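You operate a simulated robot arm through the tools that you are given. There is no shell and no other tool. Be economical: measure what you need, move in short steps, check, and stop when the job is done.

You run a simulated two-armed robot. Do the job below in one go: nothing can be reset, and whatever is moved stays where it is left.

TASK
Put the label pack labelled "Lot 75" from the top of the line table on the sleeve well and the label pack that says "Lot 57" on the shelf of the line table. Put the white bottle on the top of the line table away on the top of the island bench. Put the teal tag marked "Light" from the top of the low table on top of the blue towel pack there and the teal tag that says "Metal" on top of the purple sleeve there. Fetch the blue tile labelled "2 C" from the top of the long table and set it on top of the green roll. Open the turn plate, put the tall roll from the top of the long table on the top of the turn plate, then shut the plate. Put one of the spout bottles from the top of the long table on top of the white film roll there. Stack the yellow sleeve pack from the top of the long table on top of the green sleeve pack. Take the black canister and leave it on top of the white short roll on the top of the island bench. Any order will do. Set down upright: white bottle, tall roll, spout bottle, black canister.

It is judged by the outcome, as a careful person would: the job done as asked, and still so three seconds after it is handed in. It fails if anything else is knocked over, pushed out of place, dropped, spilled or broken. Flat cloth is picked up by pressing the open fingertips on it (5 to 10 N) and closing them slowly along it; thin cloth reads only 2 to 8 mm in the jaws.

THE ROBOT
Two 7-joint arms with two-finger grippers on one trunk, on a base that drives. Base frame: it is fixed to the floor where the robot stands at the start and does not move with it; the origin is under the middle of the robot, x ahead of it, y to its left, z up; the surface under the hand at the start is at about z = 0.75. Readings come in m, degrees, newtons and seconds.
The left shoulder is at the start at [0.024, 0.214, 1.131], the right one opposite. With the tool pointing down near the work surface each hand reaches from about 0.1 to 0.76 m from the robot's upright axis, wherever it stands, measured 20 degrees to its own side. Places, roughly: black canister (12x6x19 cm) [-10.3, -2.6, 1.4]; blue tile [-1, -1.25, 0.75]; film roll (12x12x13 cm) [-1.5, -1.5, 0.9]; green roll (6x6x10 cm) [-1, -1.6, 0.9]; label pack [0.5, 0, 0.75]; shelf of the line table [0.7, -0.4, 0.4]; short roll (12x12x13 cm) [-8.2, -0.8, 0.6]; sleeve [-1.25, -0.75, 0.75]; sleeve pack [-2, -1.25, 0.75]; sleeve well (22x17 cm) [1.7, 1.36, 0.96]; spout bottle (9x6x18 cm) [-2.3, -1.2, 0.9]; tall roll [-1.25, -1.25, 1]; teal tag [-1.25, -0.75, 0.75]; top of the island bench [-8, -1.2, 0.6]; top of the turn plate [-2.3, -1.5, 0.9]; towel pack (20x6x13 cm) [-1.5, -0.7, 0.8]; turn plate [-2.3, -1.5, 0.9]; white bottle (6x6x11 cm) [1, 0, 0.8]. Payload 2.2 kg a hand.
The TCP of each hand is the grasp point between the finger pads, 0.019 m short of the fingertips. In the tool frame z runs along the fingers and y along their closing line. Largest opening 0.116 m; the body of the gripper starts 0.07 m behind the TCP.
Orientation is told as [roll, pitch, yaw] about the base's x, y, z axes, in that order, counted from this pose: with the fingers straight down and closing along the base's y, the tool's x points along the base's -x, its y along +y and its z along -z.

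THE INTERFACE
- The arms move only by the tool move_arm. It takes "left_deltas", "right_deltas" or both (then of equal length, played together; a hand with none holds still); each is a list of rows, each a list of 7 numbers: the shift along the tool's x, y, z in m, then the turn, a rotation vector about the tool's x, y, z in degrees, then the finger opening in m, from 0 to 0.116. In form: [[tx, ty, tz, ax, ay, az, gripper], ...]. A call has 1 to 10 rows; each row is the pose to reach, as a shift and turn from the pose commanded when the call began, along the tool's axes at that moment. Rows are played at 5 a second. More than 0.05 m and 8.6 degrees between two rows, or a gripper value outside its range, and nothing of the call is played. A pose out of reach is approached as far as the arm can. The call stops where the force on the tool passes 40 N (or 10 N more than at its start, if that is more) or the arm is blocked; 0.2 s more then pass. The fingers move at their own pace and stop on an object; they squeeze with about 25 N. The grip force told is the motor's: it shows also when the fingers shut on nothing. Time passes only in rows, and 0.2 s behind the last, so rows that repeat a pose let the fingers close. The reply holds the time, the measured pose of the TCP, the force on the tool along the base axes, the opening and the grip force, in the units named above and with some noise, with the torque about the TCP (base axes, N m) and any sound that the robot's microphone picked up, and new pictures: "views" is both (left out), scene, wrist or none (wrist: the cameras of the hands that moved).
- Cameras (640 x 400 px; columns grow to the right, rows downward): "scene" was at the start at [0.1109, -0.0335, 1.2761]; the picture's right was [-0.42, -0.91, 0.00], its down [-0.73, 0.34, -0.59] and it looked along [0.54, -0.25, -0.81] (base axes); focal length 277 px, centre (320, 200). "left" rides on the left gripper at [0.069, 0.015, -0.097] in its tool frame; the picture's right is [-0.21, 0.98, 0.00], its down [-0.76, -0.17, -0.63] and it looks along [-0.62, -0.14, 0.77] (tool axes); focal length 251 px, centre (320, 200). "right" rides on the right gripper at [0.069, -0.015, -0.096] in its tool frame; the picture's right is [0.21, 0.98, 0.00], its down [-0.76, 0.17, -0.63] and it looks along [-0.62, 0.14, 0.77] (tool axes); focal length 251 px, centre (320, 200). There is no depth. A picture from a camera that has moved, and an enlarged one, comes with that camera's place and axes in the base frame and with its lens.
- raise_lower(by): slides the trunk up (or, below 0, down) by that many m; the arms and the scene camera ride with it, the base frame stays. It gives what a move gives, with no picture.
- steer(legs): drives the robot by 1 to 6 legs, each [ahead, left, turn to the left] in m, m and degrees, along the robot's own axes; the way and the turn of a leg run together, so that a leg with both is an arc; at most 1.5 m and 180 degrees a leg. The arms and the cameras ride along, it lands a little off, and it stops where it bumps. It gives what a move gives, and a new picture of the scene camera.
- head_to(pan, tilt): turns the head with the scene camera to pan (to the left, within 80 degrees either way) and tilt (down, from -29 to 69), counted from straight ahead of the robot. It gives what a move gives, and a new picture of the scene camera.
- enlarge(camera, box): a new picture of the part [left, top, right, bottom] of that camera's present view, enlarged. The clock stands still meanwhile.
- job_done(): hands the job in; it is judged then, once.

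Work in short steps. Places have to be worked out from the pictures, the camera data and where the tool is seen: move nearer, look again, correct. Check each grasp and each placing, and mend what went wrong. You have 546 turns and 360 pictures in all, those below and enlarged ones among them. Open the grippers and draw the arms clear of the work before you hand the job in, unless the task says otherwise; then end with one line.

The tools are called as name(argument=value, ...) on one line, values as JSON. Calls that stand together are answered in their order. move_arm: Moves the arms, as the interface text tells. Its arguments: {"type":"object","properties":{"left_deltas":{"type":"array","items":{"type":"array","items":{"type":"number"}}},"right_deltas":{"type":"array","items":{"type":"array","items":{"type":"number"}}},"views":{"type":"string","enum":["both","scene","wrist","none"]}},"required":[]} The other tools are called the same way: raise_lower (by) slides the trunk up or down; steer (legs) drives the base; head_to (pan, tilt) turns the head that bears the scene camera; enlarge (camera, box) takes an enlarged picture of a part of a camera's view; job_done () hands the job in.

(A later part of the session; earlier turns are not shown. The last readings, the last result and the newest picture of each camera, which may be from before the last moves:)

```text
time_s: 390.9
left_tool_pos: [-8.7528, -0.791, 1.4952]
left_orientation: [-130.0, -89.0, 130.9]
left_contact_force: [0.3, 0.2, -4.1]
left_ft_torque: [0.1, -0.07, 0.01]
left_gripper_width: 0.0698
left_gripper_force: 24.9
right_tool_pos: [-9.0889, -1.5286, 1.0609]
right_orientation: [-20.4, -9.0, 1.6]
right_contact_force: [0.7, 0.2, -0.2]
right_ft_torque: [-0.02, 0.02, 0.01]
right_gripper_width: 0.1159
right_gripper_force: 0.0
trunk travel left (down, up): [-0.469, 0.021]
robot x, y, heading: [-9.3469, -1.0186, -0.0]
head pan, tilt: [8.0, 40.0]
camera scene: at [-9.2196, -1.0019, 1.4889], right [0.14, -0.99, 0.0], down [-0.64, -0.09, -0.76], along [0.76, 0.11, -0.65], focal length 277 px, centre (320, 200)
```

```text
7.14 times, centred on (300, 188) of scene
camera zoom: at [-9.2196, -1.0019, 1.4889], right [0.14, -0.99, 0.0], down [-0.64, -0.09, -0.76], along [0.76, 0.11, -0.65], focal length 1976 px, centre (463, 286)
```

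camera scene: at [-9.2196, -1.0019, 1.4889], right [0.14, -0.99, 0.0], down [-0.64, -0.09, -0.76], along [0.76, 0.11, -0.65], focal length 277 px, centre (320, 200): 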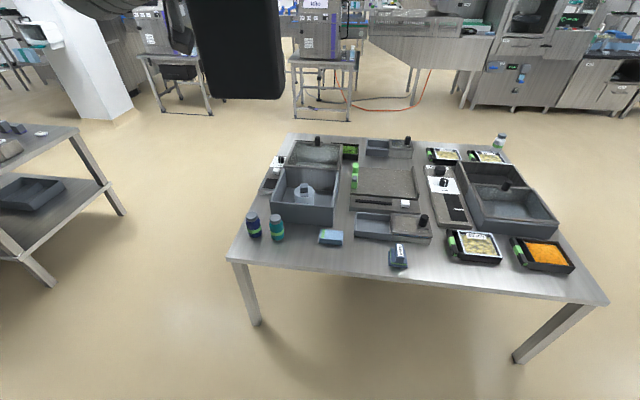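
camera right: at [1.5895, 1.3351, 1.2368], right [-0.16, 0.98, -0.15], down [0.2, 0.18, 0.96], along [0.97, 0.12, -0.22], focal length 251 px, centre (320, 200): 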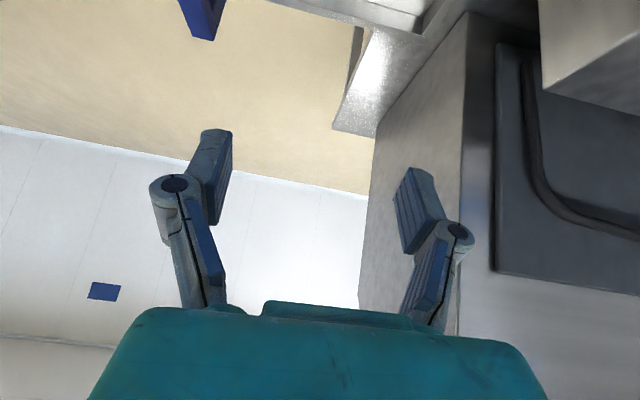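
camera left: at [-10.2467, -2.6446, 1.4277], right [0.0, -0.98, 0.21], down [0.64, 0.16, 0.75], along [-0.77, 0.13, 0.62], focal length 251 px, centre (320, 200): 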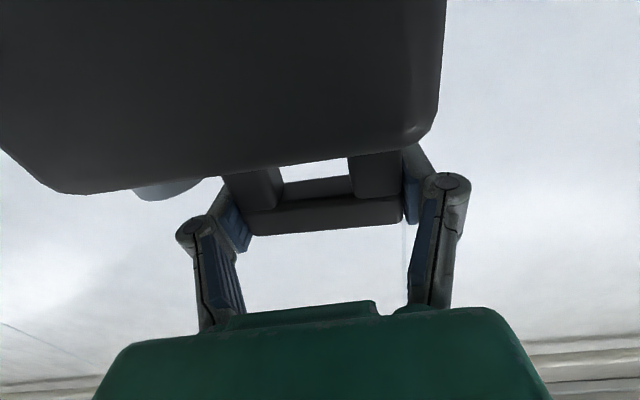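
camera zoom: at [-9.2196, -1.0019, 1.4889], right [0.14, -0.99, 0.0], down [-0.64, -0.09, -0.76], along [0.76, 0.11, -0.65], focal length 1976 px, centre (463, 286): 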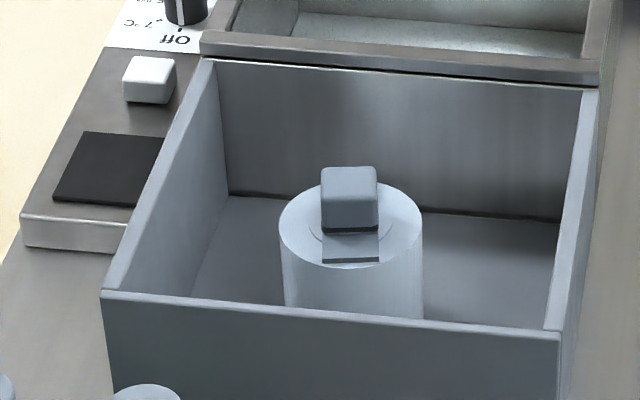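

The roll (top z≈0.669, at ≈(−8.22,−0.79)) has a small grey block on top; it must be moved aside first. Lower the trunk, shift the canister hand left, and drive closer.

raise_lower(by=-0.2)

steer(legs=[[0.0, 0.36, 0], [0.36, 0, 0]])

head_to(pan=-12, tilt=45)

```text
time_s: 393.0
left_tool_pos: [-8.7532, -0.7929, 1.2978]
left_orientation: [-137.0, -89.0, 138.0]
left_contact_force: [-0.6, -0.3, -4.1]
left_ft_torque: [0.09, -0.01, 0.02]
left_gripper_width: 0.0699
left_gripper_force: 25.0
right_tool_pos: [-9.09, -1.5311, 0.8603]
right_orientation: [-20.3, -9.0, 1.5]
right_contact_force: [0.1, -0.3, 0.1]
right_ft_torque: [0.01, -0.01, 0.0]
right_gripper_width: 0.1159
right_gripper_force: 0.0
trunk travel left (down, up): [-0.269, 0.221]
robot x, y, heading: [-9.3486, -1.0117, 0.1]
head pan, tilt: [8.0, 40.0]
```

```text
time_s: 397.2
left_tool_pos: [-8.3923, -0.4183, 1.2929]
left_orientation: [-109.4, -88.2, 110.1]
left_contact_force: [1.0, 0.3, -4.0]
left_ft_torque: [0.11, -0.01, -0.11]
left_gripper_width: 0.0695
left_gripper_force: 25.4
right_tool_pos: [-8.7288, -1.1638, 0.8674]
right_orientation: [-21.5, -9.5, 1.8]
right_contact_force: [0.2, 1.8, 0.4]
right_ft_torque: [-0.06, -0.03, 0.01]
right_gripper_width: 0.116
right_gripper_force: 0.1
trunk travel left (down, up): [-0.269, 0.221]
robot x, y, heading: [-8.9893, -0.6538, -0.2]
head pan, tilt: [8.0, 40.0]
camera scene: at [-8.8616, -0.6372, 1.2888], right [0.14, -0.99, 0.01], down [-0.64, -0.09, -0.76], along [0.76, 0.1, -0.65], focal length 277 px, centre (320, 200)
```

scene: 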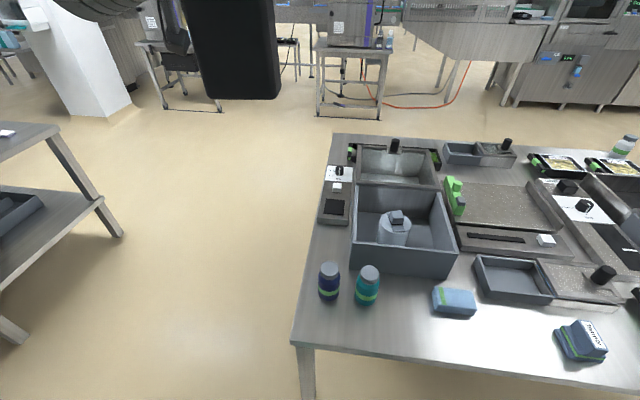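

```text
time_s: 398.1
left_tool_pos: [-8.3953, -0.417, 1.2951]
left_orientation: [-110.4, -88.3, 111.1]
left_contact_force: [0.7, 0.5, -4.2]
left_ft_torque: [0.1, -0.05, -0.12]
left_gripper_width: 0.0694
left_gripper_force: 25.1
right_tool_pos: [-8.7213, -1.1672, 0.869]
right_orientation: [-22.0, -10.5, 2.3]
right_contact_force: [0.5, 1.0, -0.8]
right_ft_torque: [-0.03, 0.02, 0.01]
right_gripper_width: 0.1161
right_gripper_force: 0.1
trunk travel left (down, up): [-0.269, 0.221]
robot x, y, heading: [-8.9907, -0.6485, -0.3]
head pan, tilt: [-12.0, 45.0]
camera scene: at [-8.8663, -0.6708, 1.2816], right [-0.21, -0.98, 0.0], down [-0.69, 0.15, -0.7], along [0.69, -0.15, -0.71], focal length 277 px, centre (320, 200)
```

scene: 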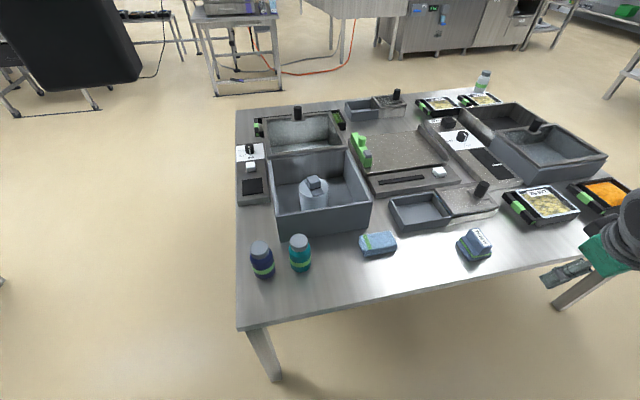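

Move the right hand toward the block, straightening the tool.

move_arm(right_deltas=[[-0.04, 0.027, -0.0055, -4.4, 2.1, 0.06, 0.08], [-0.08, 0.054, -0.011, -8.8, 4.2, 0.12, 0.08], [-0.12, 0.081, -0.0165, -13.2, 6.3, 0.18, 0.08], [-0.16, 0.108, -0.022, -17.6, 8.4, 0.24, 0.08], [-0.2, 0.135, -0.0275, -22, 10.5, 0.3, 0.08], [-0.24, 0.162, -0.033, -22, 10.5, 0.3, 0.08], [-0.28, 0.189, -0.0385, -22, 10.5, 0.3, 0.08], [-0.32, 0.216, -0.044, -22, 10.5, 0.3, 0.08], [-0.36, 0.243, -0.0495, -22, 10.5, 0.3, 0.08], [-0.4, 0.27, -0.055, -22, 10.5, 0.3, 0.08]])

```text
time_s: 400.3
left_tool_pos: [-8.3938, -0.4405, 1.2969]
left_orientation: [-130.8, -89.1, 131.3]
left_contact_force: [0.2, -1.2, -3.3]
left_ft_torque: [0.07, -0.05, 0.05]
left_gripper_width: 0.0693
left_gripper_force: 25.3
right_tool_pos: [-8.3356, -0.8972, 0.8834]
right_orientation: [1.6, 0.7, -0.6]
right_contact_force: [-0.3, -0.3, -0.3]
right_ft_torque: [0.06, 0.01, 0.03]
right_gripper_width: 0.0797
right_gripper_force: 0.0
trunk travel left (down, up): [-0.269, 0.221]
robot x, y, heading: [-8.9866, -0.6543, -0.2]
head pan, tilt: [-12.0, 45.0]
camera scene: at [-8.8632, -0.6821, 1.2812], right [-0.21, -0.98, 0.0], down [-0.7, 0.15, -0.7], along [0.69, -0.15, -0.71], focal length 277 px, centre (320, 200)
camera right: at [-8.4042, -0.9151, 0.9808], right [-0.2, 0.98, 0.03], down [0.77, 0.14, 0.63], along [0.61, 0.15, -0.78], focal length 251 px, centre (320, 200)
```

scene: 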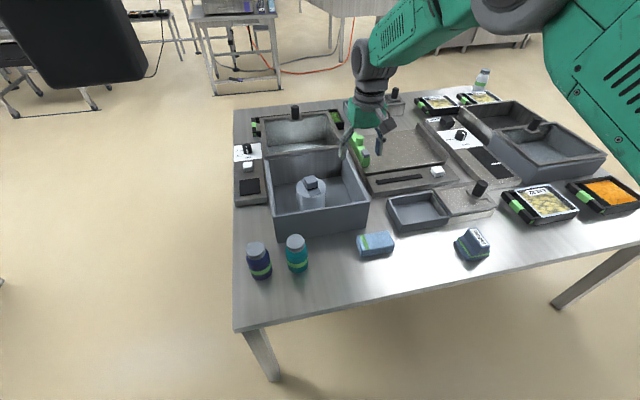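
right: 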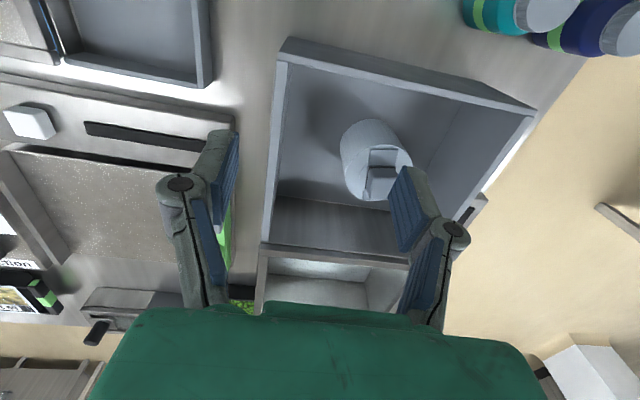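

Block at ≈(−8.228,−0.788). Move above it and partly down.

move_arm(right_deltas=[[-0.035, 0.035, 0, 0, 0, 0, 0.08], [-0.07, 0.07, 0, 0, 0, 0, 0.08], [-0.108, 0.107, 0, 0, 0, 0, 0.08], [-0.108, 0.107, 0.045, 0, 0, 0, 0.08], [-0.108, 0.107, 0.09, 0, 0, 0, 0.08], [-0.108, 0.107, 0.13, 0, 0, 0, 0.08]])

```text
refused: row 3 steps farther than a row can; nothing moved
```

move_arm(right_deltas=[[-0.03, 0.03, 0, 0, 0, 0, 0.08], [-0.06, 0.06, 0, 0, 0, 0, 0.08], [-0.09, 0.09, 0, 0, 0, 0, 0.08], [-0.108, 0.107, 0, 0, 0, 0, 0.08], [-0.108, 0.107, 0.045, 0, 0, 0, 0.08], [-0.108, 0.107, 0.09, 0, 0, 0, 0.08], [-0.108, 0.107, 0.13, 0, 0, 0, 0.08]])

```text
time_s: 401.9
left_tool_pos: [-8.3937, -0.4295, 1.2951]
left_orientation: [-115.5, -88.8, 116.3]
left_contact_force: [-0.7, -0.3, -3.6]
left_ft_torque: [0.09, -0.08, 0.07]
left_gripper_width: 0.0692
left_gripper_force: 24.7
right_tool_pos: [-8.2904, -0.8093, 0.7735]
right_orientation: [1.3, 0.5, -0.5]
right_contact_force: [0.6, -0.6, -0.1]
right_ft_torque: [-0.05, 0.09, 0.01]
right_gripper_width: 0.0799
right_gripper_force: 0.1
right hand out of reach, approached as far as the arm can: row 2, 3, 4, 5, 6, 7
trunk travel left (down, up): [-0.269, 0.221]
robot x, y, heading: [-8.9866, -0.6559, -0.1]
head pan, tilt: [-12.0, 45.0]
camera scene: at [-8.8627, -0.6705, 1.2812], right [-0.21, -0.98, 0.0], down [-0.7, 0.15, -0.7], along [0.69, -0.15, -0.71], focal length 277 px, centre (320, 200)
camera right: at [-8.3586, -0.8261, 0.8695], right [-0.21, 0.98, 0.02], down [0.76, 0.15, 0.63], along [0.61, 0.15, -0.78], focal length 251 px, centre (320, 200)
```

scene: 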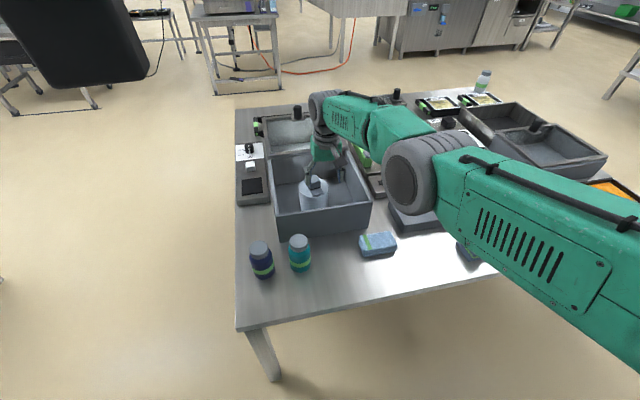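
right: 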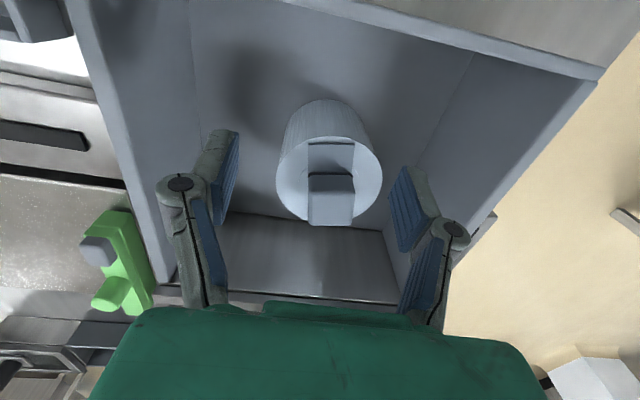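

Drive 0.09 m closer, then correct over the block.

steer(legs=[[0.09, 0, 0]])

move_arm(right_deltas=[[0.02, 0.01, -0.02, 0, 0, 0, 0.08], [0.04, 0.02, -0.02, 0, 0, 0, 0.08], [0.04, 0.02, -0.02, 0, 0, 0, 0.08], [0.04, 0.02, -0.02, 0, 0, 0, 0.08]], views="wrist")

```text
time_s: 403.0
left_tool_pos: [-8.3032, -0.4389, 1.2961]
left_orientation: [-124.3, -89.0, 124.9]
left_contact_force: [1.3, -1.0, -4.8]
left_ft_torque: [0.06, -0.05, 0.03]
left_gripper_width: 0.0692
left_gripper_force: 24.9
right_tool_pos: [-8.2019, -0.815, 0.7718]
right_orientation: [1.5, 0.6, -0.6]
right_contact_force: [-0.3, -0.7, -0.4]
right_ft_torque: [0.02, 0.03, -0.04]
right_gripper_width: 0.0798
right_gripper_force: 0.2
trunk travel left (down, up): [-0.269, 0.221]
robot x, y, heading: [-8.8992, -0.6607, -0.0]
head pan, tilt: [-12.0, 45.0]
camera scene: at [-8.7735, -0.6834, 1.2813], right [-0.21, -0.98, 0.0], down [-0.69, 0.15, -0.7], along [0.69, -0.15, -0.71], focal length 277 px, centre (320, 200)
```

scene: 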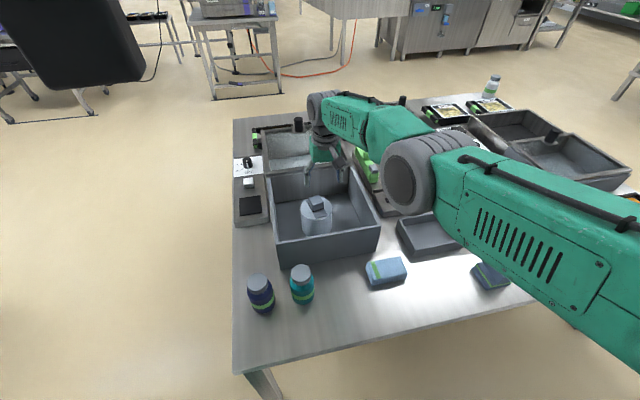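

```text
time_s: 404.0
left_tool_pos: [-8.3084, -0.4318, 1.2987]
left_orientation: [-126.3, -88.6, 127.0]
left_contact_force: [-0.1, 0.0, -4.6]
left_ft_torque: [0.08, -0.04, -0.04]
left_gripper_width: 0.0691
left_gripper_force: 24.8
right_tool_pos: [-8.2071, -0.7856, 0.7901]
right_orientation: [1.2, 0.5, -0.4]
right_contact_force: [-0.3, 0.6, 0.2]
right_ft_torque: [0.02, 0.01, 0.03]
right_gripper_width: 0.08
right_gripper_force: 0.2
right hand out of reach, approached as far as the arm can: row 1, 2, 3, 4
trunk travel left (down, up): [-0.269, 0.221]
robot x, y, heading: [-8.8999, -0.6576, -0.4]
head pan, tilt: [-12.0, 45.0]
camera right: at [-8.2755, -0.8022, 0.8867], right [-0.21, 0.98, 0.02], down [0.76, 0.15, 0.63], along [0.61, 0.15, -0.78], focal length 251 px, centre (320, 200)
```

right: 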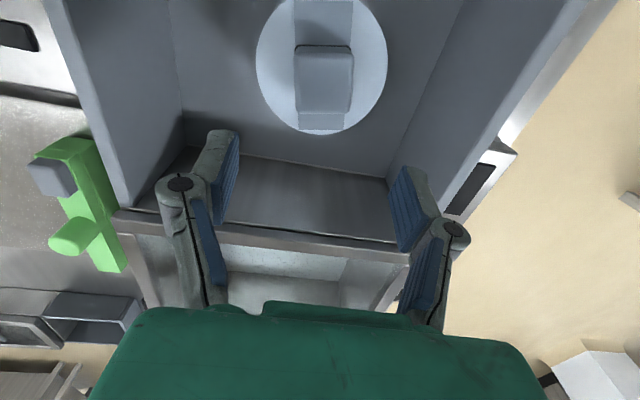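

Zoom the wrist view to understand the block.

enlarge(camera="right", box=[230, 0, 420, 140])

```text
2.86 times, centred on (325, 70) of right
camera zoom: at [-8.2755, -0.8022, 0.8867], right [-0.21, 0.98, 0.02], down [0.76, 0.15, 0.63], along [0.61, 0.15, -0.78], focal length 718 px, centre (306, 571)
```

zoom: 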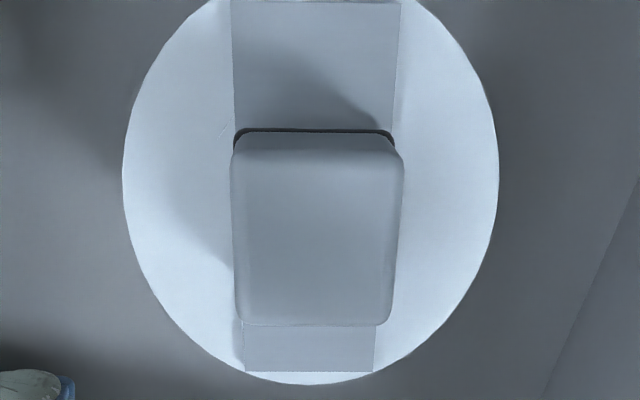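

I'll test the block: move over it, descend, grip and lift very gently.

move_arm(right_deltas=[[0.03, -0.008, 0, 0, 0, 0, 0.08], [0.056, -0.016, 0, 0, 0, 0, 0.08], [0.056, -0.016, 0.03, 0, 0, 0, 0.08], [0.056, -0.016, 0.055, 0, 0, 0, 0.08]], views="wrist")

```text
time_s: 405.0
left_tool_pos: [-8.3079, -0.4293, 1.2981]
left_orientation: [-121.9, -88.4, 122.7]
left_contact_force: [0.2, 0.3, -3.6]
left_ft_torque: [0.13, -0.05, 0.01]
left_gripper_width: 0.0693
left_gripper_force: 24.9
right_tool_pos: [-8.2209, -0.787, 0.7256]
right_orientation: [1.1, 0.5, -0.5]
right_contact_force: [0.3, 1.2, 0.6]
right_ft_torque: [0.0, 0.03, -0.04]
right_gripper_width: 0.0799
right_gripper_force: 0.0
right hand out of reach, approached as far as the arm can: row 1, 2, 3, 4
trunk travel left (down, up): [-0.269, 0.221]
robot x, y, heading: [-8.897, -0.6584, -0.4]
head pan, tilt: [-12.0, 45.0]
camera right: at [-8.2894, -0.8039, 0.8231], right [-0.21, 0.98, 0.02], down [0.76, 0.15, 0.63], along [0.61, 0.14, -0.78], focal length 251 px, centre (320, 200)
```

right: 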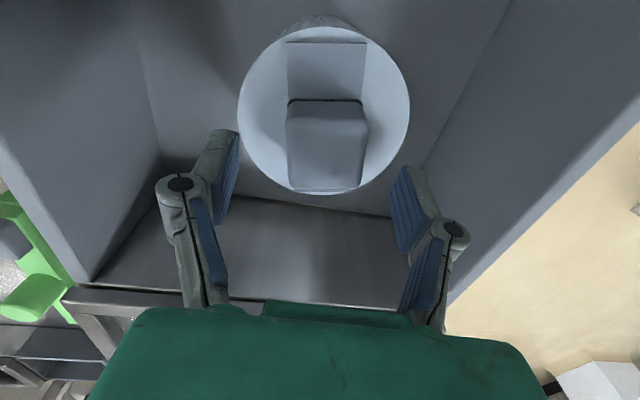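

move_arm(right_deltas=[[0.02, 0, 0.01, 0, 0, 0, 0.08], [0.03, 0, 0.022, 0, 0, 0, 0.08], [0.03, 0, 0.032, 0, 0, 0, 0.08]], views="wrist")

```text
time_s: 405.7
left_tool_pos: [-8.3141, -0.4312, 1.2991]
left_orientation: [-127.8, -88.5, 128.4]
left_contact_force: [0.7, -0.3, -3.9]
left_ft_torque: [0.07, -0.01, -0.03]
left_gripper_width: 0.0695
left_gripper_force: 25.2
right_tool_pos: [-8.2257, -0.7836, 0.7128]
right_orientation: [1.0, -1.2, -0.5]
right_contact_force: [-9.0, -2.8, 31.9]
right_ft_torque: [-0.72, 0.04, 0.16]
right_gripper_width: 0.0399
right_gripper_force: 24.9
right hand out of reach, approached as far as the arm can: row 1, 2, 3
trunk travel left (down, up): [-0.269, 0.221]
robot x, y, heading: [-8.8998, -0.6583, -0.4]
head pan, tilt: [-12.0, 45.0]
stopped in row 3 (right hand): the force on the tool passed its limit at 56 N (the readings are from after the stop); the commanded pose is now the measured one
camera right: at [-8.297, -0.8013, 0.8078], right [-0.21, 0.98, 0.01], down [0.74, 0.15, 0.65], along [0.63, 0.14, -0.76], focal length 251 px, centre (320, 200)
```

right: 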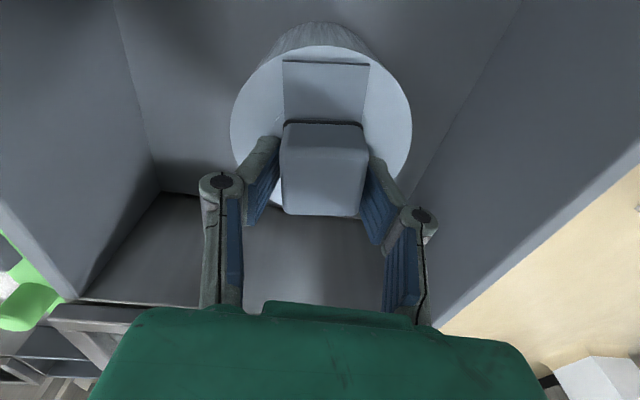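

Unexpectedly the fingers have closed on the block (0.040 m). Lift 2 cm and look.

move_arm(right_deltas=[[0, 0, -0.008, 0, 0, 0, 0.03], [0, 0, -0.016, 0, 0, 0, 0.03], [0, 0, -0.025, 0, 0, 0, 0.03]])

enlarge(camera="scene", box=[240, 130, 400, 270])

```text
time_s: 406.5
left_tool_pos: [-8.3091, -0.4308, 1.294]
left_orientation: [-109.4, -88.7, 110.1]
left_contact_force: [-0.3, -0.1, -3.9]
left_ft_torque: [0.09, -0.01, 0.0]
left_gripper_width: 0.069
left_gripper_force: 24.7
right_tool_pos: [-8.2181, -0.783, 0.7272]
right_orientation: [1.2, -0.8, -0.6]
right_contact_force: [-0.3, -0.5, -3.7]
right_ft_torque: [0.02, -0.04, 0.02]
right_gripper_width: 0.0368
right_gripper_force: 25.1
right hand out of reach, approached as far as the arm can: row 2, 3
trunk travel left (down, up): [-0.269, 0.221]
robot x, y, heading: [-8.8957, -0.6579, -0.1]
head pan, tilt: [-12.0, 45.0]
camera scene: at [-8.7735, -0.6757, 1.2814], right [-0.21, -0.98, 0.0], down [-0.69, 0.15, -0.7], along [0.69, -0.15, -0.71], focal length 277 px, centre (320, 200)
camera right: at [-8.2875, -0.7995, 0.824], right [-0.21, 0.98, 0.02], down [0.75, 0.15, 0.64], along [0.63, 0.15, -0.76], focal length 251 px, centre (320, 200)
```

scene: 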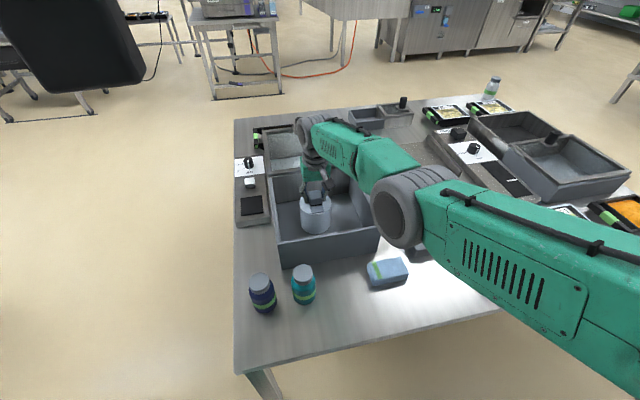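
right: 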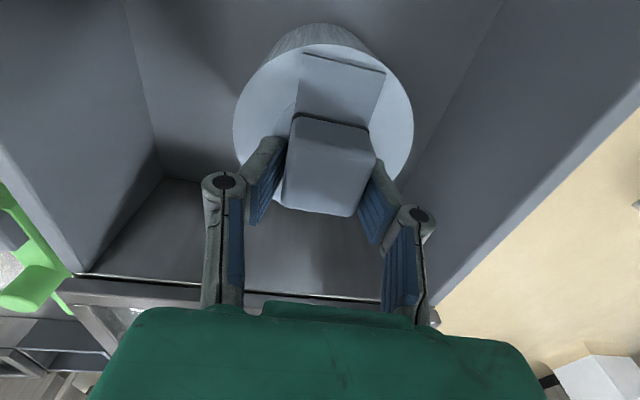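

```text
2.86 times, centred on (320, 200) of scene
camera zoom: at [-8.7735, -0.6757, 1.2814], right [-0.21, -0.98, 0.0], down [-0.69, 0.15, -0.7], along [0.69, -0.15, -0.71], focal length 790 px, centre (320, 200)
```

zoom: 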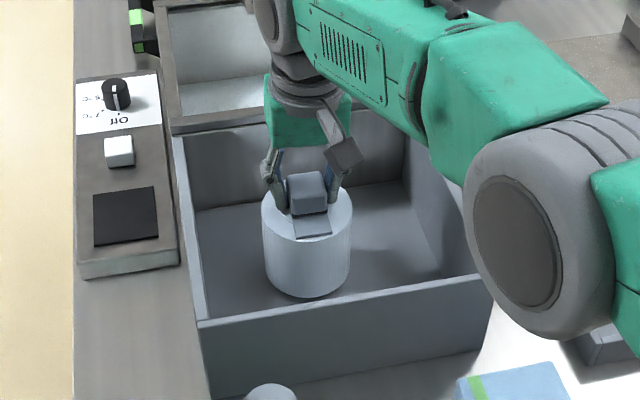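

The patch turns with the block; lift further to see whether the roll comes along.

move_arm(right_deltas=[[0.01, 0, -0.03, 0, 0, 0, 0.03], [0.02, 0, -0.06, 0, 0, 0, 0.03], [0.02, 0, -0.09, 0, 0, 0, 0.03]])

enlarge(camera="scene", box=[240, 130, 400, 270])

```text
time_s: 407.3
left_tool_pos: [-8.3095, -0.4301, 1.2932]
left_orientation: [-108.8, -88.7, 109.4]
left_contact_force: [0.8, -0.9, -4.9]
left_ft_torque: [0.08, 0.01, 0.01]
left_gripper_width: 0.069
left_gripper_force: 24.7
right_tool_pos: [-8.2006, -0.7732, 0.8048]
right_orientation: [1.1, -0.6, -0.7]
right_contact_force: [0.5, -0.1, -2.9]
right_ft_torque: [0.05, -0.01, -0.02]
right_gripper_width: 0.0367
right_gripper_force: 25.1
right hand out of reach, approached as far as the arm can: row 1, 2, 3
trunk travel left (down, up): [-0.269, 0.221]
robot x, y, heading: [-8.8987, -0.6559, -0.2]
head pan, tilt: [-12.0, 45.0]
camera scene: at [-8.7733, -0.6754, 1.2814], right [-0.21, -0.98, 0.0], down [-0.69, 0.15, -0.7], along [0.69, -0.15, -0.71], focal length 277 px, centre (320, 200)
camera right: at [-8.2722, -0.7909, 0.9007], right [-0.2, 0.98, 0.02], down [0.75, 0.15, 0.64], along [0.63, 0.14, -0.77], focal length 251 px, centre (320, 200)
```

scene: 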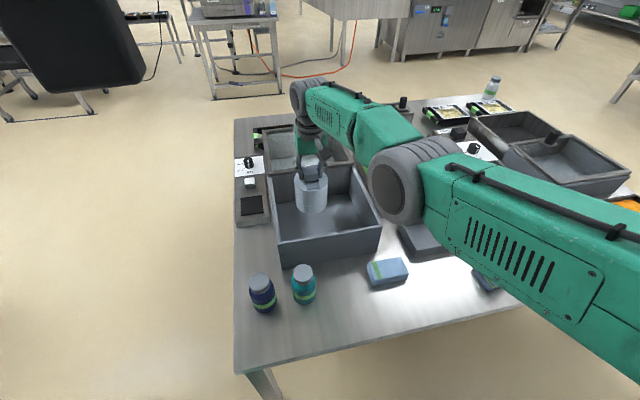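
right: 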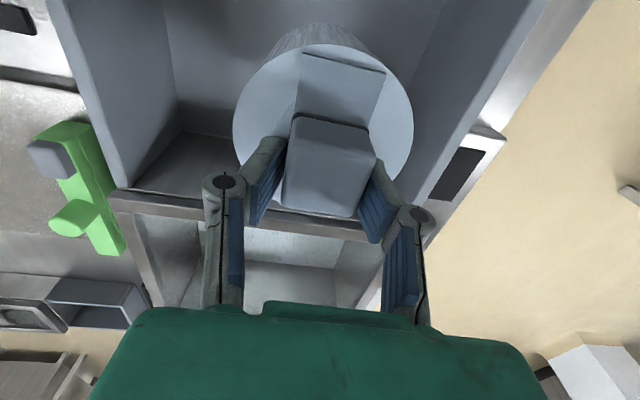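

```text
2.86 times, centred on (320, 200) of scene
camera zoom: at [-8.7733, -0.6754, 1.2814], right [-0.21, -0.98, 0.0], down [-0.69, 0.15, -0.7], along [0.69, -0.15, -0.71], focal length 790 px, centre (320, 200)
```

zoom: 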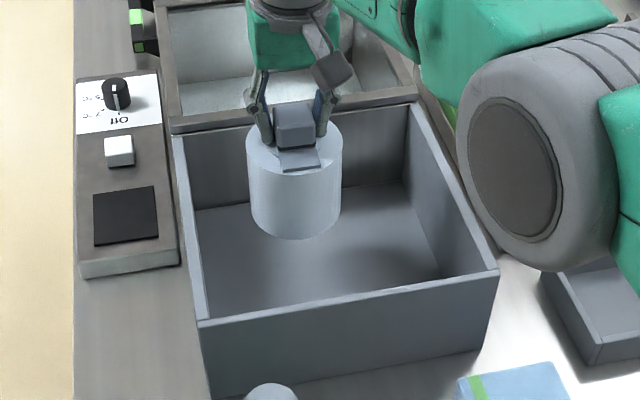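

The whole thing lifts as one piece, so it is not a free block on a roll. Put it back exactly where it was.

move_arm(right_deltas=[[0.0, -0.005, 0.03, 0, 0, 0, 0.03], [0.0, -0.01, 0.06, 0, 0, 0, 0.03], [0.0, -0.01, 0.075, 0, 0, 0, 0.03]], views="none")

```text
time_s: 408.1
left_tool_pos: [-8.3084, -0.4312, 1.2931]
left_orientation: [-107.2, -88.7, 107.8]
left_contact_force: [-0.4, -0.2, -3.3]
left_ft_torque: [0.09, -0.03, -0.01]
left_gripper_width: 0.069
left_gripper_force: 24.9
right_tool_pos: [-8.2127, -0.7858, 0.7316]
right_orientation: [1.1, -0.7, -0.6]
right_contact_force: [0.5, 0.7, -3.2]
right_ft_torque: [0.03, -0.03, -0.02]
right_gripper_width: 0.0365
right_gripper_force: 25.5
right hand out of reach, approached as far as the arm can: row 2, 3
trunk travel left (down, up): [-0.269, 0.221]
robot x, y, heading: [-8.9, -0.6627, -0.4]
head pan, tilt: [-12.0, 45.0]
```

move_arm(right_deltas=[[0.02, 0, 0.0, 0, 0, 0, 0.03], [0.035, 0, 0.008, 0, 0, 0, 0.03], [0.035, 0, 0.018, 0, 0, 0, 0.03]], views="none")

```text
time_s: 408.9
left_tool_pos: [-8.3097, -0.4319, 1.2942]
left_orientation: [-108.7, -88.7, 109.2]
left_contact_force: [0.2, -0.5, -3.5]
left_ft_torque: [0.08, -0.05, 0.02]
left_gripper_width: 0.0688
left_gripper_force: 25.7
right_tool_pos: [-8.2475, -0.7858, 0.7129]
right_orientation: [1.2, -0.9, -0.6]
right_contact_force: [-0.2, 0.1, -3.3]
right_ft_torque: [-0.01, -0.06, 0.03]
right_gripper_width: 0.0367
right_gripper_force: 24.9
trunk travel left (down, up): [-0.269, 0.221]
robot x, y, heading: [-8.8972, -0.6607, -0.5]
head pan, tilt: [-12.0, 45.0]
```

move_arm(right_deltas=[[-0.02, 0.001, 0.0, 0, 0, 0, 0.03], [-0.02, 0.001, 0.005, 0, 0, 0, 0.03], [-0.02, 0.001, 0.01, 0, 0, 0, 0.03]], views="wrist")

```text
time_s: 409.7
left_tool_pos: [-8.3139, -0.4285, 1.3013]
left_orientation: [-130.7, -88.3, 131.4]
left_contact_force: [-1.0, -0.1, -3.7]
left_ft_torque: [0.08, -0.02, 0.01]
left_gripper_width: 0.0689
left_gripper_force: 25.5
right_tool_pos: [-8.2275, -0.7845, 0.7123]
right_orientation: [1.2, -1.7, -0.6]
right_contact_force: [-2.9, -3.4, 38.5]
right_ft_torque: [-0.68, 0.56, -0.06]
right_gripper_width: 0.0366
right_gripper_force: 25.3
trunk travel left (down, up): [-0.269, 0.221]
robot x, y, heading: [-8.8995, -0.6579, -0.3]
head pan, tilt: [-12.0, 45.0]
camera right: at [-8.2997, -0.8017, 0.8075], right [-0.21, 0.98, 0.01], down [0.74, 0.15, 0.66], along [0.64, 0.14, -0.75], focal length 251 px, centre (320, 200)
```

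right: 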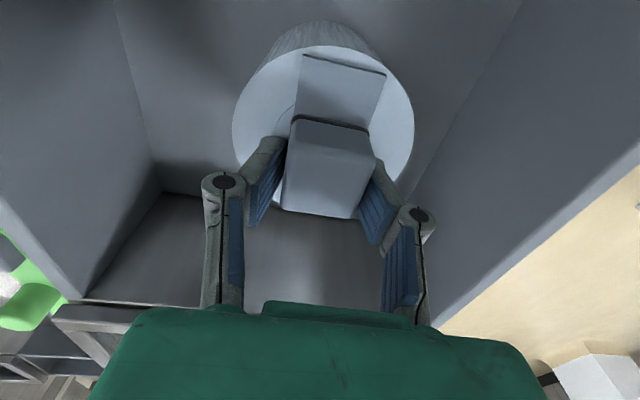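

Set down at its original spot. Ease off and release.

move_arm(right_deltas=[[0, 0, -0.004, 0, 0, 0, 0.03], [0, 0, -0.004, 0, 0, 0, 0.06], [0, 0, -0.004, 0, 0, 0, 0.08], [0, 0, -0.004, 0, 0, 0, 0.08]], views="wrist")

move_arm(right_deltas=[[0, 0, -0.04, 0, 0, 0, 0.08], [0, 0, -0.08, 0, 0, 0, 0.08], [0, 0, -0.12, 0, 0, 0, 0.08]])

```text
time_s: 410.7
left_tool_pos: [-8.3105, -0.4305, 1.2956]
left_orientation: [-117.8, -88.6, 118.3]
left_contact_force: [-0.1, 0.5, -4.4]
left_ft_torque: [0.11, -0.06, 0.02]
left_gripper_width: 0.069
left_gripper_force: 24.7
right_tool_pos: [-8.2281, -0.7832, 0.709]
right_orientation: [1.2, -0.9, -0.6]
right_contact_force: [0.8, 4.9, 12.5]
right_ft_torque: [0.6, 0.26, -0.04]
right_gripper_width: 0.0688
right_gripper_force: 10.8
trunk travel left (down, up): [-0.269, 0.221]
robot x, y, heading: [-8.8995, -0.6577, -0.3]
head pan, tilt: [-12.0, 45.0]
camera right: at [-8.2994, -0.8014, 0.8052], right [-0.2, 0.98, 0.02], down [0.75, 0.15, 0.65], along [0.63, 0.15, -0.76], focal length 251 px, centre (320, 200)
```

right: 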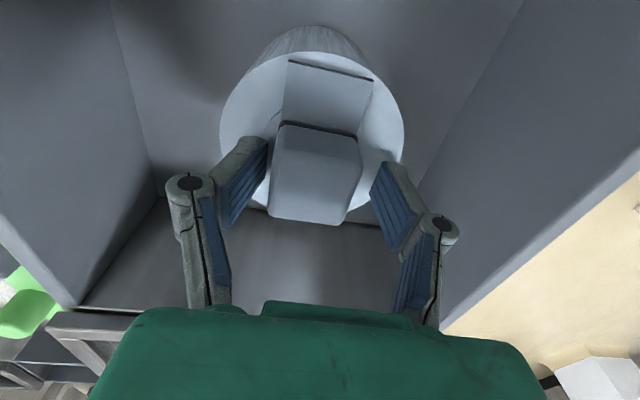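

```text
time_s: 411.5
left_tool_pos: [-8.3098, -0.4306, 1.2938]
left_orientation: [-112.8, -88.7, 113.4]
left_contact_force: [-0.6, -0.3, -4.3]
left_ft_torque: [0.07, -0.03, 0.03]
left_gripper_width: 0.0689
left_gripper_force: 25.0
right_tool_pos: [-8.2309, -0.788, 0.8274]
right_orientation: [1.0, -0.7, -0.6]
right_contact_force: [-0.3, -0.3, 0.2]
right_ft_torque: [-0.03, 0.01, 0.0]
right_gripper_width: 0.0803
right_gripper_force: 0.1
trunk travel left (down, up): [-0.269, 0.221]
robot x, y, heading: [-8.8975, -0.6575, -0.3]
head pan, tilt: [-12.0, 45.0]
camera scene: at [-8.7744, -0.675, 1.2815], right [-0.21, -0.98, 0.0], down [-0.69, 0.15, -0.7], along [0.69, -0.15, -0.71], focal length 277 px, centre (320, 200)
camera right: at [-8.3014, -0.8049, 0.9225], right [-0.21, 0.98, 0.02], down [0.75, 0.15, 0.65], along [0.63, 0.14, -0.76], focal length 251 px, centre (320, 200)
```

scene: 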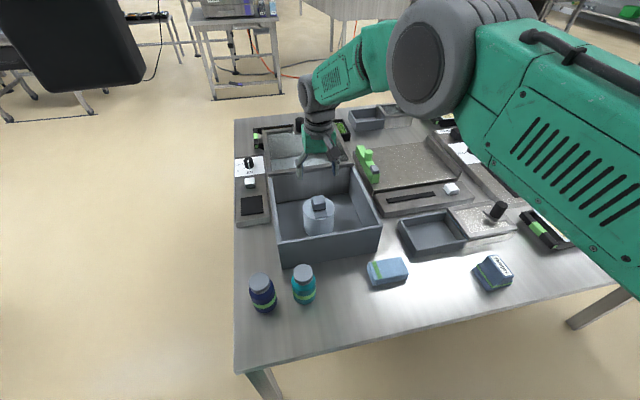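
right: 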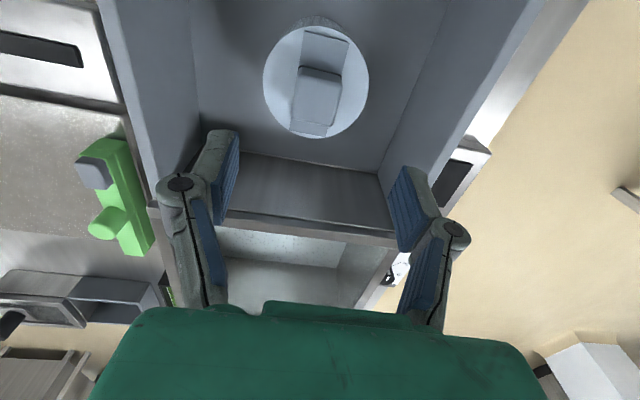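

The roll with its plug is back, centre ≈(−8.242,−0.792). Retract the right arm to its side.

move_arm(right_deltas=[[0, 0, -0.045, 0, 0, 0, 0.08], [0.03, -0.03, -0.06, 0, 0, 0, 0.08], [0.06, -0.065, -0.06, 0, 0, 0, 0.08], [0.09, -0.1, -0.06, 0, 0, 0, 0.08], [0.12, -0.135, -0.06, 0, 0, 0, 0.08], [0.15, -0.17, -0.06, 0, 0, 0, 0.08], [0.18, -0.205, -0.06, 0, 0, 0, 0.08], [0.21, -0.24, -0.06, 0, 0, 0, 0.08], [0.24, -0.275, -0.06, 0, 0, 0, 0.08], [0.27, -0.31, -0.06, 0, 0, 0, 0.08]], views="none")

head_to(pan=25, tilt=15)

```text
time_s: 413.7
left_tool_pos: [-8.3122, -0.4346, 1.2992]
left_orientation: [-128.2, -88.9, 128.8]
left_contact_force: [0.2, -0.3, -4.1]
left_ft_torque: [0.05, 0.0, 0.04]
left_gripper_width: 0.069
left_gripper_force: 25.4
right_tool_pos: [-8.5065, -1.0997, 0.8789]
right_orientation: [1.4, -0.9, -0.6]
right_contact_force: [-1.2, 0.2, 0.1]
right_ft_torque: [0.04, -0.02, 0.04]
right_gripper_width: 0.0799
right_gripper_force: 0.0
trunk travel left (down, up): [-0.269, 0.221]
robot x, y, heading: [-8.9, -0.6559, -0.3]
head pan, tilt: [-12.0, 45.0]
```

```text
time_s: 414.7
left_tool_pos: [-8.3097, -0.434, 1.2962]
left_orientation: [-123.1, -88.7, 123.8]
left_contact_force: [-0.1, 0.0, -4.0]
left_ft_torque: [0.1, -0.02, 0.0]
left_gripper_width: 0.0689
left_gripper_force: 24.8
right_tool_pos: [-8.5053, -1.0993, 0.8782]
right_orientation: [1.3, -0.9, -0.6]
right_contact_force: [0.6, -0.7, 0.6]
right_ft_torque: [0.0, 0.02, 0.02]
right_gripper_width: 0.0798
right_gripper_force: 0.0
trunk travel left (down, up): [-0.269, 0.221]
robot x, y, heading: [-8.8978, -0.6568, -0.4]
head pan, tilt: [25.0, 15.0]
camera scene: at [-8.7696, -0.6222, 1.3284], right [0.42, -0.91, 0.0], down [-0.24, -0.11, -0.96], along [0.88, 0.4, -0.26], focal length 277 px, centre (320, 200)
```

scene: 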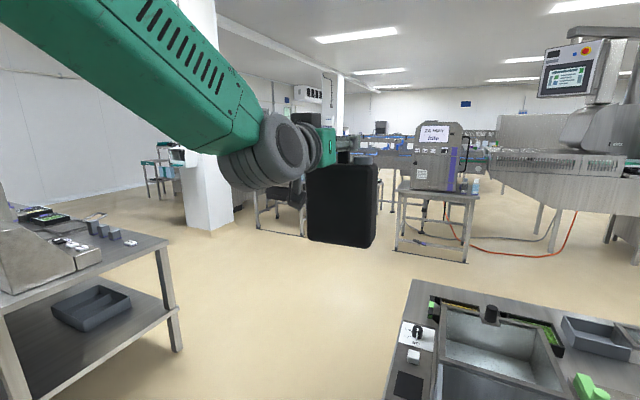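

Canister body centre is ≈TCP+(0.004,−0.02), bottom 0.18 below TCP. Shift the robot right 0.335 m so the canister comes over the roll (hand high).

steer(legs=[[0, -0.335, 0.3]])

head_to(pan=15, tilt=35)

```text
time_s: 416.9
left_tool_pos: [-8.3126, -0.7361, 1.2927]
left_orientation: [-105.1, -87.8, 106.5]
left_contact_force: [0.0, 3.1, -5.0]
left_ft_torque: [0.15, -0.07, -0.18]
left_gripper_width: 0.0688
left_gripper_force: 25.0
right_tool_pos: [-8.4994, -1.4108, 0.8866]
right_orientation: [0.3, -0.8, 0.2]
right_contact_force: [0.0, 1.1, 0.3]
right_ft_torque: [-0.09, 0.01, 0.0]
right_gripper_width: 0.0799
right_gripper_force: 0.2
trunk travel left (down, up): [-0.269, 0.221]
robot x, y, heading: [-8.8964, -0.9911, 0.3]
head pan, tilt: [25.0, 15.0]
camera scene: at [-8.7701, -0.9268, 1.3273], right [0.43, -0.9, 0.02], down [-0.24, -0.13, -0.96], along [0.87, 0.41, -0.27], focal length 277 px, centre (320, 200)
```

scene: 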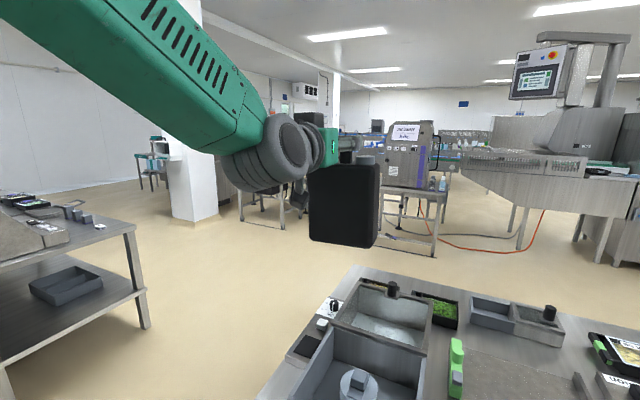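

```text
time_s: 417.7
left_tool_pos: [-8.3145, -0.7372, 1.2896]
left_orientation: [-93.5, -88.1, 95.2]
left_contact_force: [0.5, 2.1, -4.9]
left_ft_torque: [0.16, -0.02, -0.11]
left_gripper_width: 0.0687
left_gripper_force: 24.8
right_tool_pos: [-8.501, -1.4101, 0.8862]
right_orientation: [0.5, -1.0, 0.4]
right_contact_force: [0.2, 1.6, 0.0]
right_ft_torque: [-0.07, 0.07, -0.04]
right_gripper_width: 0.0799
right_gripper_force: 0.1
trunk travel left (down, up): [-0.269, 0.221]
robot x, y, heading: [-8.9005, -0.9877, 0.4]
head pan, tilt: [15.0, 35.0]
camera scene: at [-8.7699, -0.9417, 1.2958], right [0.27, -0.96, 0.02], down [-0.56, -0.17, -0.81], along [0.79, 0.21, -0.58], focal length 277 px, centre (320, 200)
```

scene: 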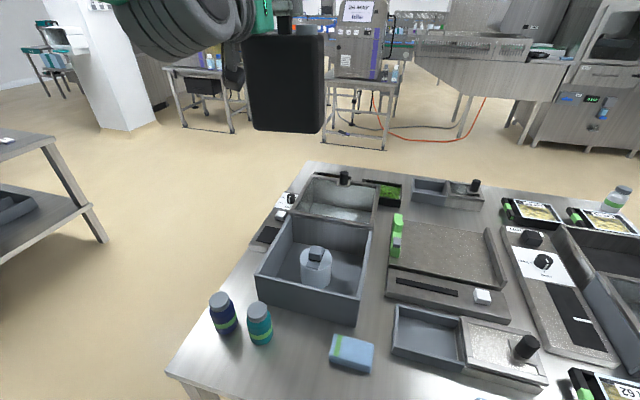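

Lower the trunk 0.2 m and let it settle.

raise_lower(by=-0.2)

move_arm(left_deltas=[[0, 0, 0, 0, 0, 0, 0.04], [0, 0, 0, 0, 0, 0, 0.04], [0, 0, 0, 0, 0, 0, 0.04], [0, 0, 0, 0, 0, 0, 0.04]])

```text
time_s: 419.9
left_tool_pos: [-8.315, -0.7598, 1.0957]
left_orientation: [-112.9, -88.9, 114.2]
left_contact_force: [0.8, 0.4, -3.7]
left_ft_torque: [0.08, -0.02, 0.01]
left_gripper_width: 0.0689
left_gripper_force: 25.3
right_tool_pos: [-8.5022, -1.4264, 0.6812]
right_orientation: [1.2, -1.0, 0.2]
right_contact_force: [-1.0, 0.7, -0.3]
right_ft_torque: [-0.03, -0.02, 0.01]
right_gripper_width: 0.0801
right_gripper_force: 0.1
trunk travel left (down, up): [-0.069, 0.421]
robot x, y, heading: [-8.8975, -0.9891, 0.3]
head pan, tilt: [15.0, 35.0]
```

```text
time_s: 420.9
left_tool_pos: [-8.3145, -0.7406, 1.0919]
left_orientation: [-97.3, -87.9, 98.9]
left_contact_force: [-0.1, 2.0, -5.0]
left_ft_torque: [0.14, -0.05, -0.08]
left_gripper_width: 0.0687
left_gripper_force: 25.2
right_tool_pos: [-8.502, -1.4128, 0.6867]
right_orientation: [0.5, -1.1, 0.4]
right_contact_force: [0.3, 0.8, 0.4]
right_ft_torque: [-0.04, 0.03, 0.02]
right_gripper_width: 0.08
right_gripper_force: 0.0
trunk travel left (down, up): [-0.069, 0.421]
robot x, y, heading: [-8.8962, -0.9876, 0.4]
head pan, tilt: [15.0, 35.0]
camera scene: at [-8.7706, -0.9489, 1.096], right [0.27, -0.96, 0.01], down [-0.56, -0.16, -0.81], along [0.79, 0.21, -0.58], focal length 277 px, centre (320, 200)
camera left: at [-8.4112, -0.7292, 1.0211], right [-0.03, 0.98, 0.18], down [-0.63, -0.16, 0.76], along [0.77, -0.09, 0.63], focal length 251 px, centre (320, 200)
```

scene: 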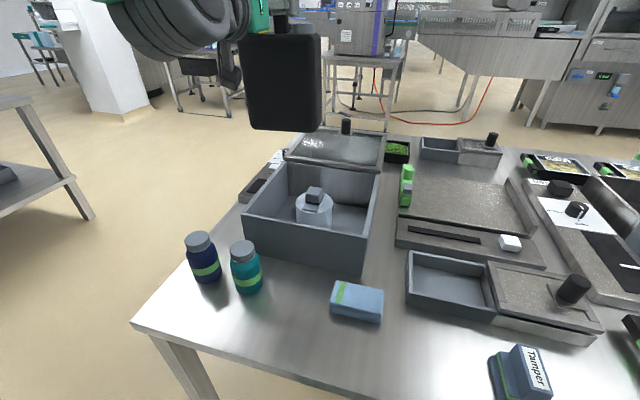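
left: 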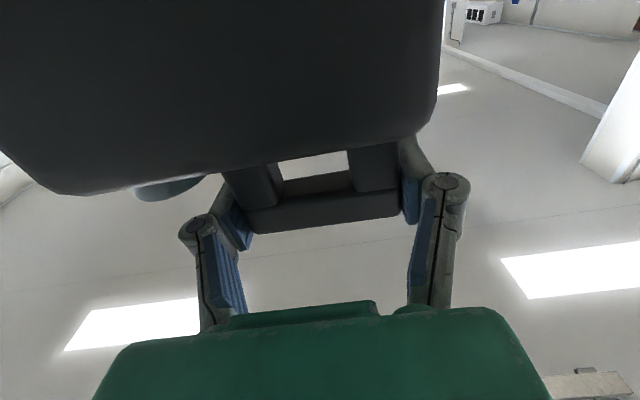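

Still slight sway; raise the right hand clear and wait.

move_arm(right_deltas=[[0, 0, -0.03, 0, 0, 0, 0.08], [0, 0, -0.06, 0, 0, 0, 0.08], [0, 0, -0.1, 0, 0, 0, 0.08], [0, 0, -0.14, 0, 0, 0, 0.08], [0.04, 0, -0.14, 0, 0, 0, 0.08], [0.08, 0, -0.14, 0, 0, 0, 0.08], [0.12, 0, -0.14, 0, 0, 0, 0.08], [0.12, 0, -0.14, 0, 0, 0, 0.08], [0.12, 0, -0.14, 0, 0, 0, 0.08], [0.12, 0, -0.14, 0, 0, 0, 0.08]], views="none")

move_arm(left_deltas=[[0, 0, 0, 0, 0, 0, 0.04], [0, 0, 0, 0, 0, 0, 0.04], [0, 0, 0, 0, 0, 0, 0.04], [0, 0, 0, 0, 0, 0, 0.04], [0, 0, 0, 0, 0, 0, 0.04], [0, 0, 0, 0, 0, 0, 0.04], [0, 0, 0, 0, 0, 0, 0.04], [0, 0, 0, 0, 0, 0, 0.04]], views="none")

```text
time_s: 423.1
left_tool_pos: [-8.3153, -0.7549, 1.096]
left_orientation: [-113.2, -88.7, 114.7]
left_contact_force: [-0.5, -0.1, -4.1]
left_ft_torque: [0.1, 0.01, -0.03]
left_gripper_width: 0.0685
left_gripper_force: 25.3
right_tool_pos: [-8.6246, -1.4295, 0.8216]
right_orientation: [1.1, -1.0, 0.3]
right_contact_force: [0.4, -0.8, 0.3]
right_ft_torque: [0.01, -0.02, 0.03]
right_gripper_width: 0.0799
right_gripper_force: 0.0
trunk travel left (down, up): [-0.069, 0.421]
robot x, y, heading: [-8.8989, -0.9887, 0.3]
head pan, tilt: [15.0, 35.0]
```

```text
time_s: 424.9
left_tool_pos: [-8.315, -0.7454, 1.0918]
left_orientation: [-103.2, -88.4, 104.6]
left_contact_force: [0.1, 0.1, -4.1]
left_ft_torque: [0.1, -0.04, -0.08]
left_gripper_width: 0.0686
left_gripper_force: 25.1
right_tool_pos: [-8.6241, -1.4206, 0.8231]
right_orientation: [0.9, -1.0, 0.1]
right_contact_force: [0.2, 0.5, 0.6]
right_ft_torque: [-0.05, -0.01, 0.0]
right_gripper_width: 0.0801
right_gripper_force: 0.0
trunk travel left (down, up): [-0.069, 0.421]
robot x, y, heading: [-8.8998, -0.9862, 0.2]
head pan, tilt: [15.0, 35.0]
```

Move to just above the roll (TCP z≈0.94).

move_arm(left_deltas=[[0, -0.006, 0.02, 0, 0, 0, 0.04], [0, -0.012, 0.04, 0, 0, 0, 0.04], [0, -0.022, 0.069, 0, 0, 0, 0.04], [0.04, -0.022, 0.069, 0, 0, 0, 0.04], [0.08, -0.022, 0.069, 0, 0, 0, 0.04], [0.12, -0.022, 0.069, 0, 0, 0, 0.04], [0.15, -0.022, 0.069, 0, 0, 0, 0.04], [0.15, -0.022, 0.069, 0, 0, 0, 0.04]], views="none")

enlarge(camera="scene", box=[200, 60, 420, 280])

```text
time_s: 426.7
left_tool_pos: [-8.2446, -0.7836, 0.9479]
left_orientation: [-127.3, -88.6, 128.7]
left_contact_force: [0.4, -0.5, -3.0]
left_ft_torque: [0.07, 0.01, 0.03]
left_gripper_width: 0.0688
left_gripper_force: 24.9
right_tool_pos: [-8.6241, -1.4334, 0.8193]
right_orientation: [1.4, -1.0, 0.1]
right_contact_force: [0.3, -0.5, -0.1]
right_ft_torque: [0.02, 0.01, -0.03]
right_gripper_width: 0.0798
right_gripper_force: 0.1
trunk travel left (down, up): [-0.069, 0.421]
robot x, y, heading: [-8.8981, -0.9898, 0.5]
head pan, tilt: [15.0, 35.0]
```

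```text
1.82 times, centred on (310, 170) of scene
camera zoom: at [-8.7706, -0.9687, 1.0965], right [0.27, -0.96, 0.0], down [-0.56, -0.15, -0.82], along [0.79, 0.22, -0.58], focal length 503 px, centre (338, 254)
```

zoom: 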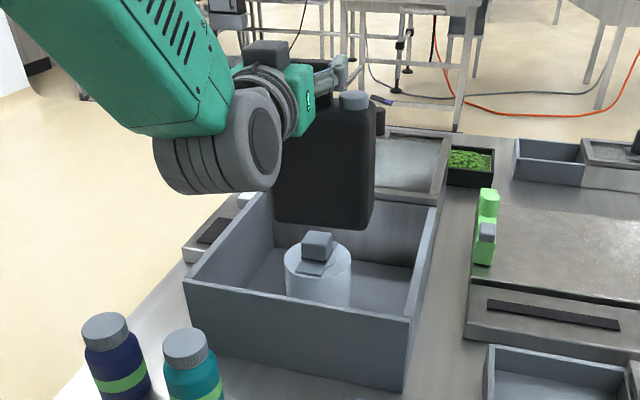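

Aligned within ~1 cm; shift +0.011 in y and lower toward contact.

move_arm(left_deltas=[[0, 0.006, 0, 0, 0, 0, 0.04], [0, 0.011, 0.0, 0, 0, 0, 0.04], [0.01, 0.011, 0, 0, 0, 0, 0.04], [0.02, 0.011, 0, 0, 0, 0, 0.04], [0.02, 0.011, 0, 0, 0, 0, 0.04]], views="none")

enlarge(camera="scene", box=[240, 120, 380, 240])

```text
time_s: 427.9
left_tool_pos: [-8.2455, -0.7725, 0.9292]
left_orientation: [-125.3, -88.8, 126.7]
left_contact_force: [0.1, -1.1, -3.4]
left_ft_torque: [0.09, -0.05, 0.0]
left_gripper_width: 0.0685
left_gripper_force: 25.2
right_tool_pos: [-8.624, -1.4322, 0.8194]
right_orientation: [1.4, -1.0, 0.1]
right_contact_force: [-0.4, -0.1, 0.1]
right_ft_torque: [0.02, 0.0, -0.04]
right_gripper_width: 0.0801
right_gripper_force: 0.0
trunk travel left (down, up): [-0.069, 0.421]
robot x, y, heading: [-8.9003, -0.9913, 0.4]
head pan, tilt: [15.0, 35.0]
```

```text
3.33 times, centred on (310, 180) of scene
camera zoom: at [-8.7703, -0.969, 1.0965], right [0.26, -0.96, 0.0], down [-0.56, -0.15, -0.82], along [0.79, 0.22, -0.58], focal length 922 px, centre (353, 267)
```

zoom: 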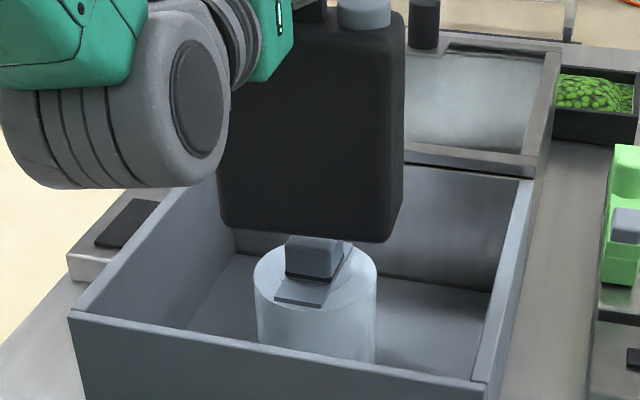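

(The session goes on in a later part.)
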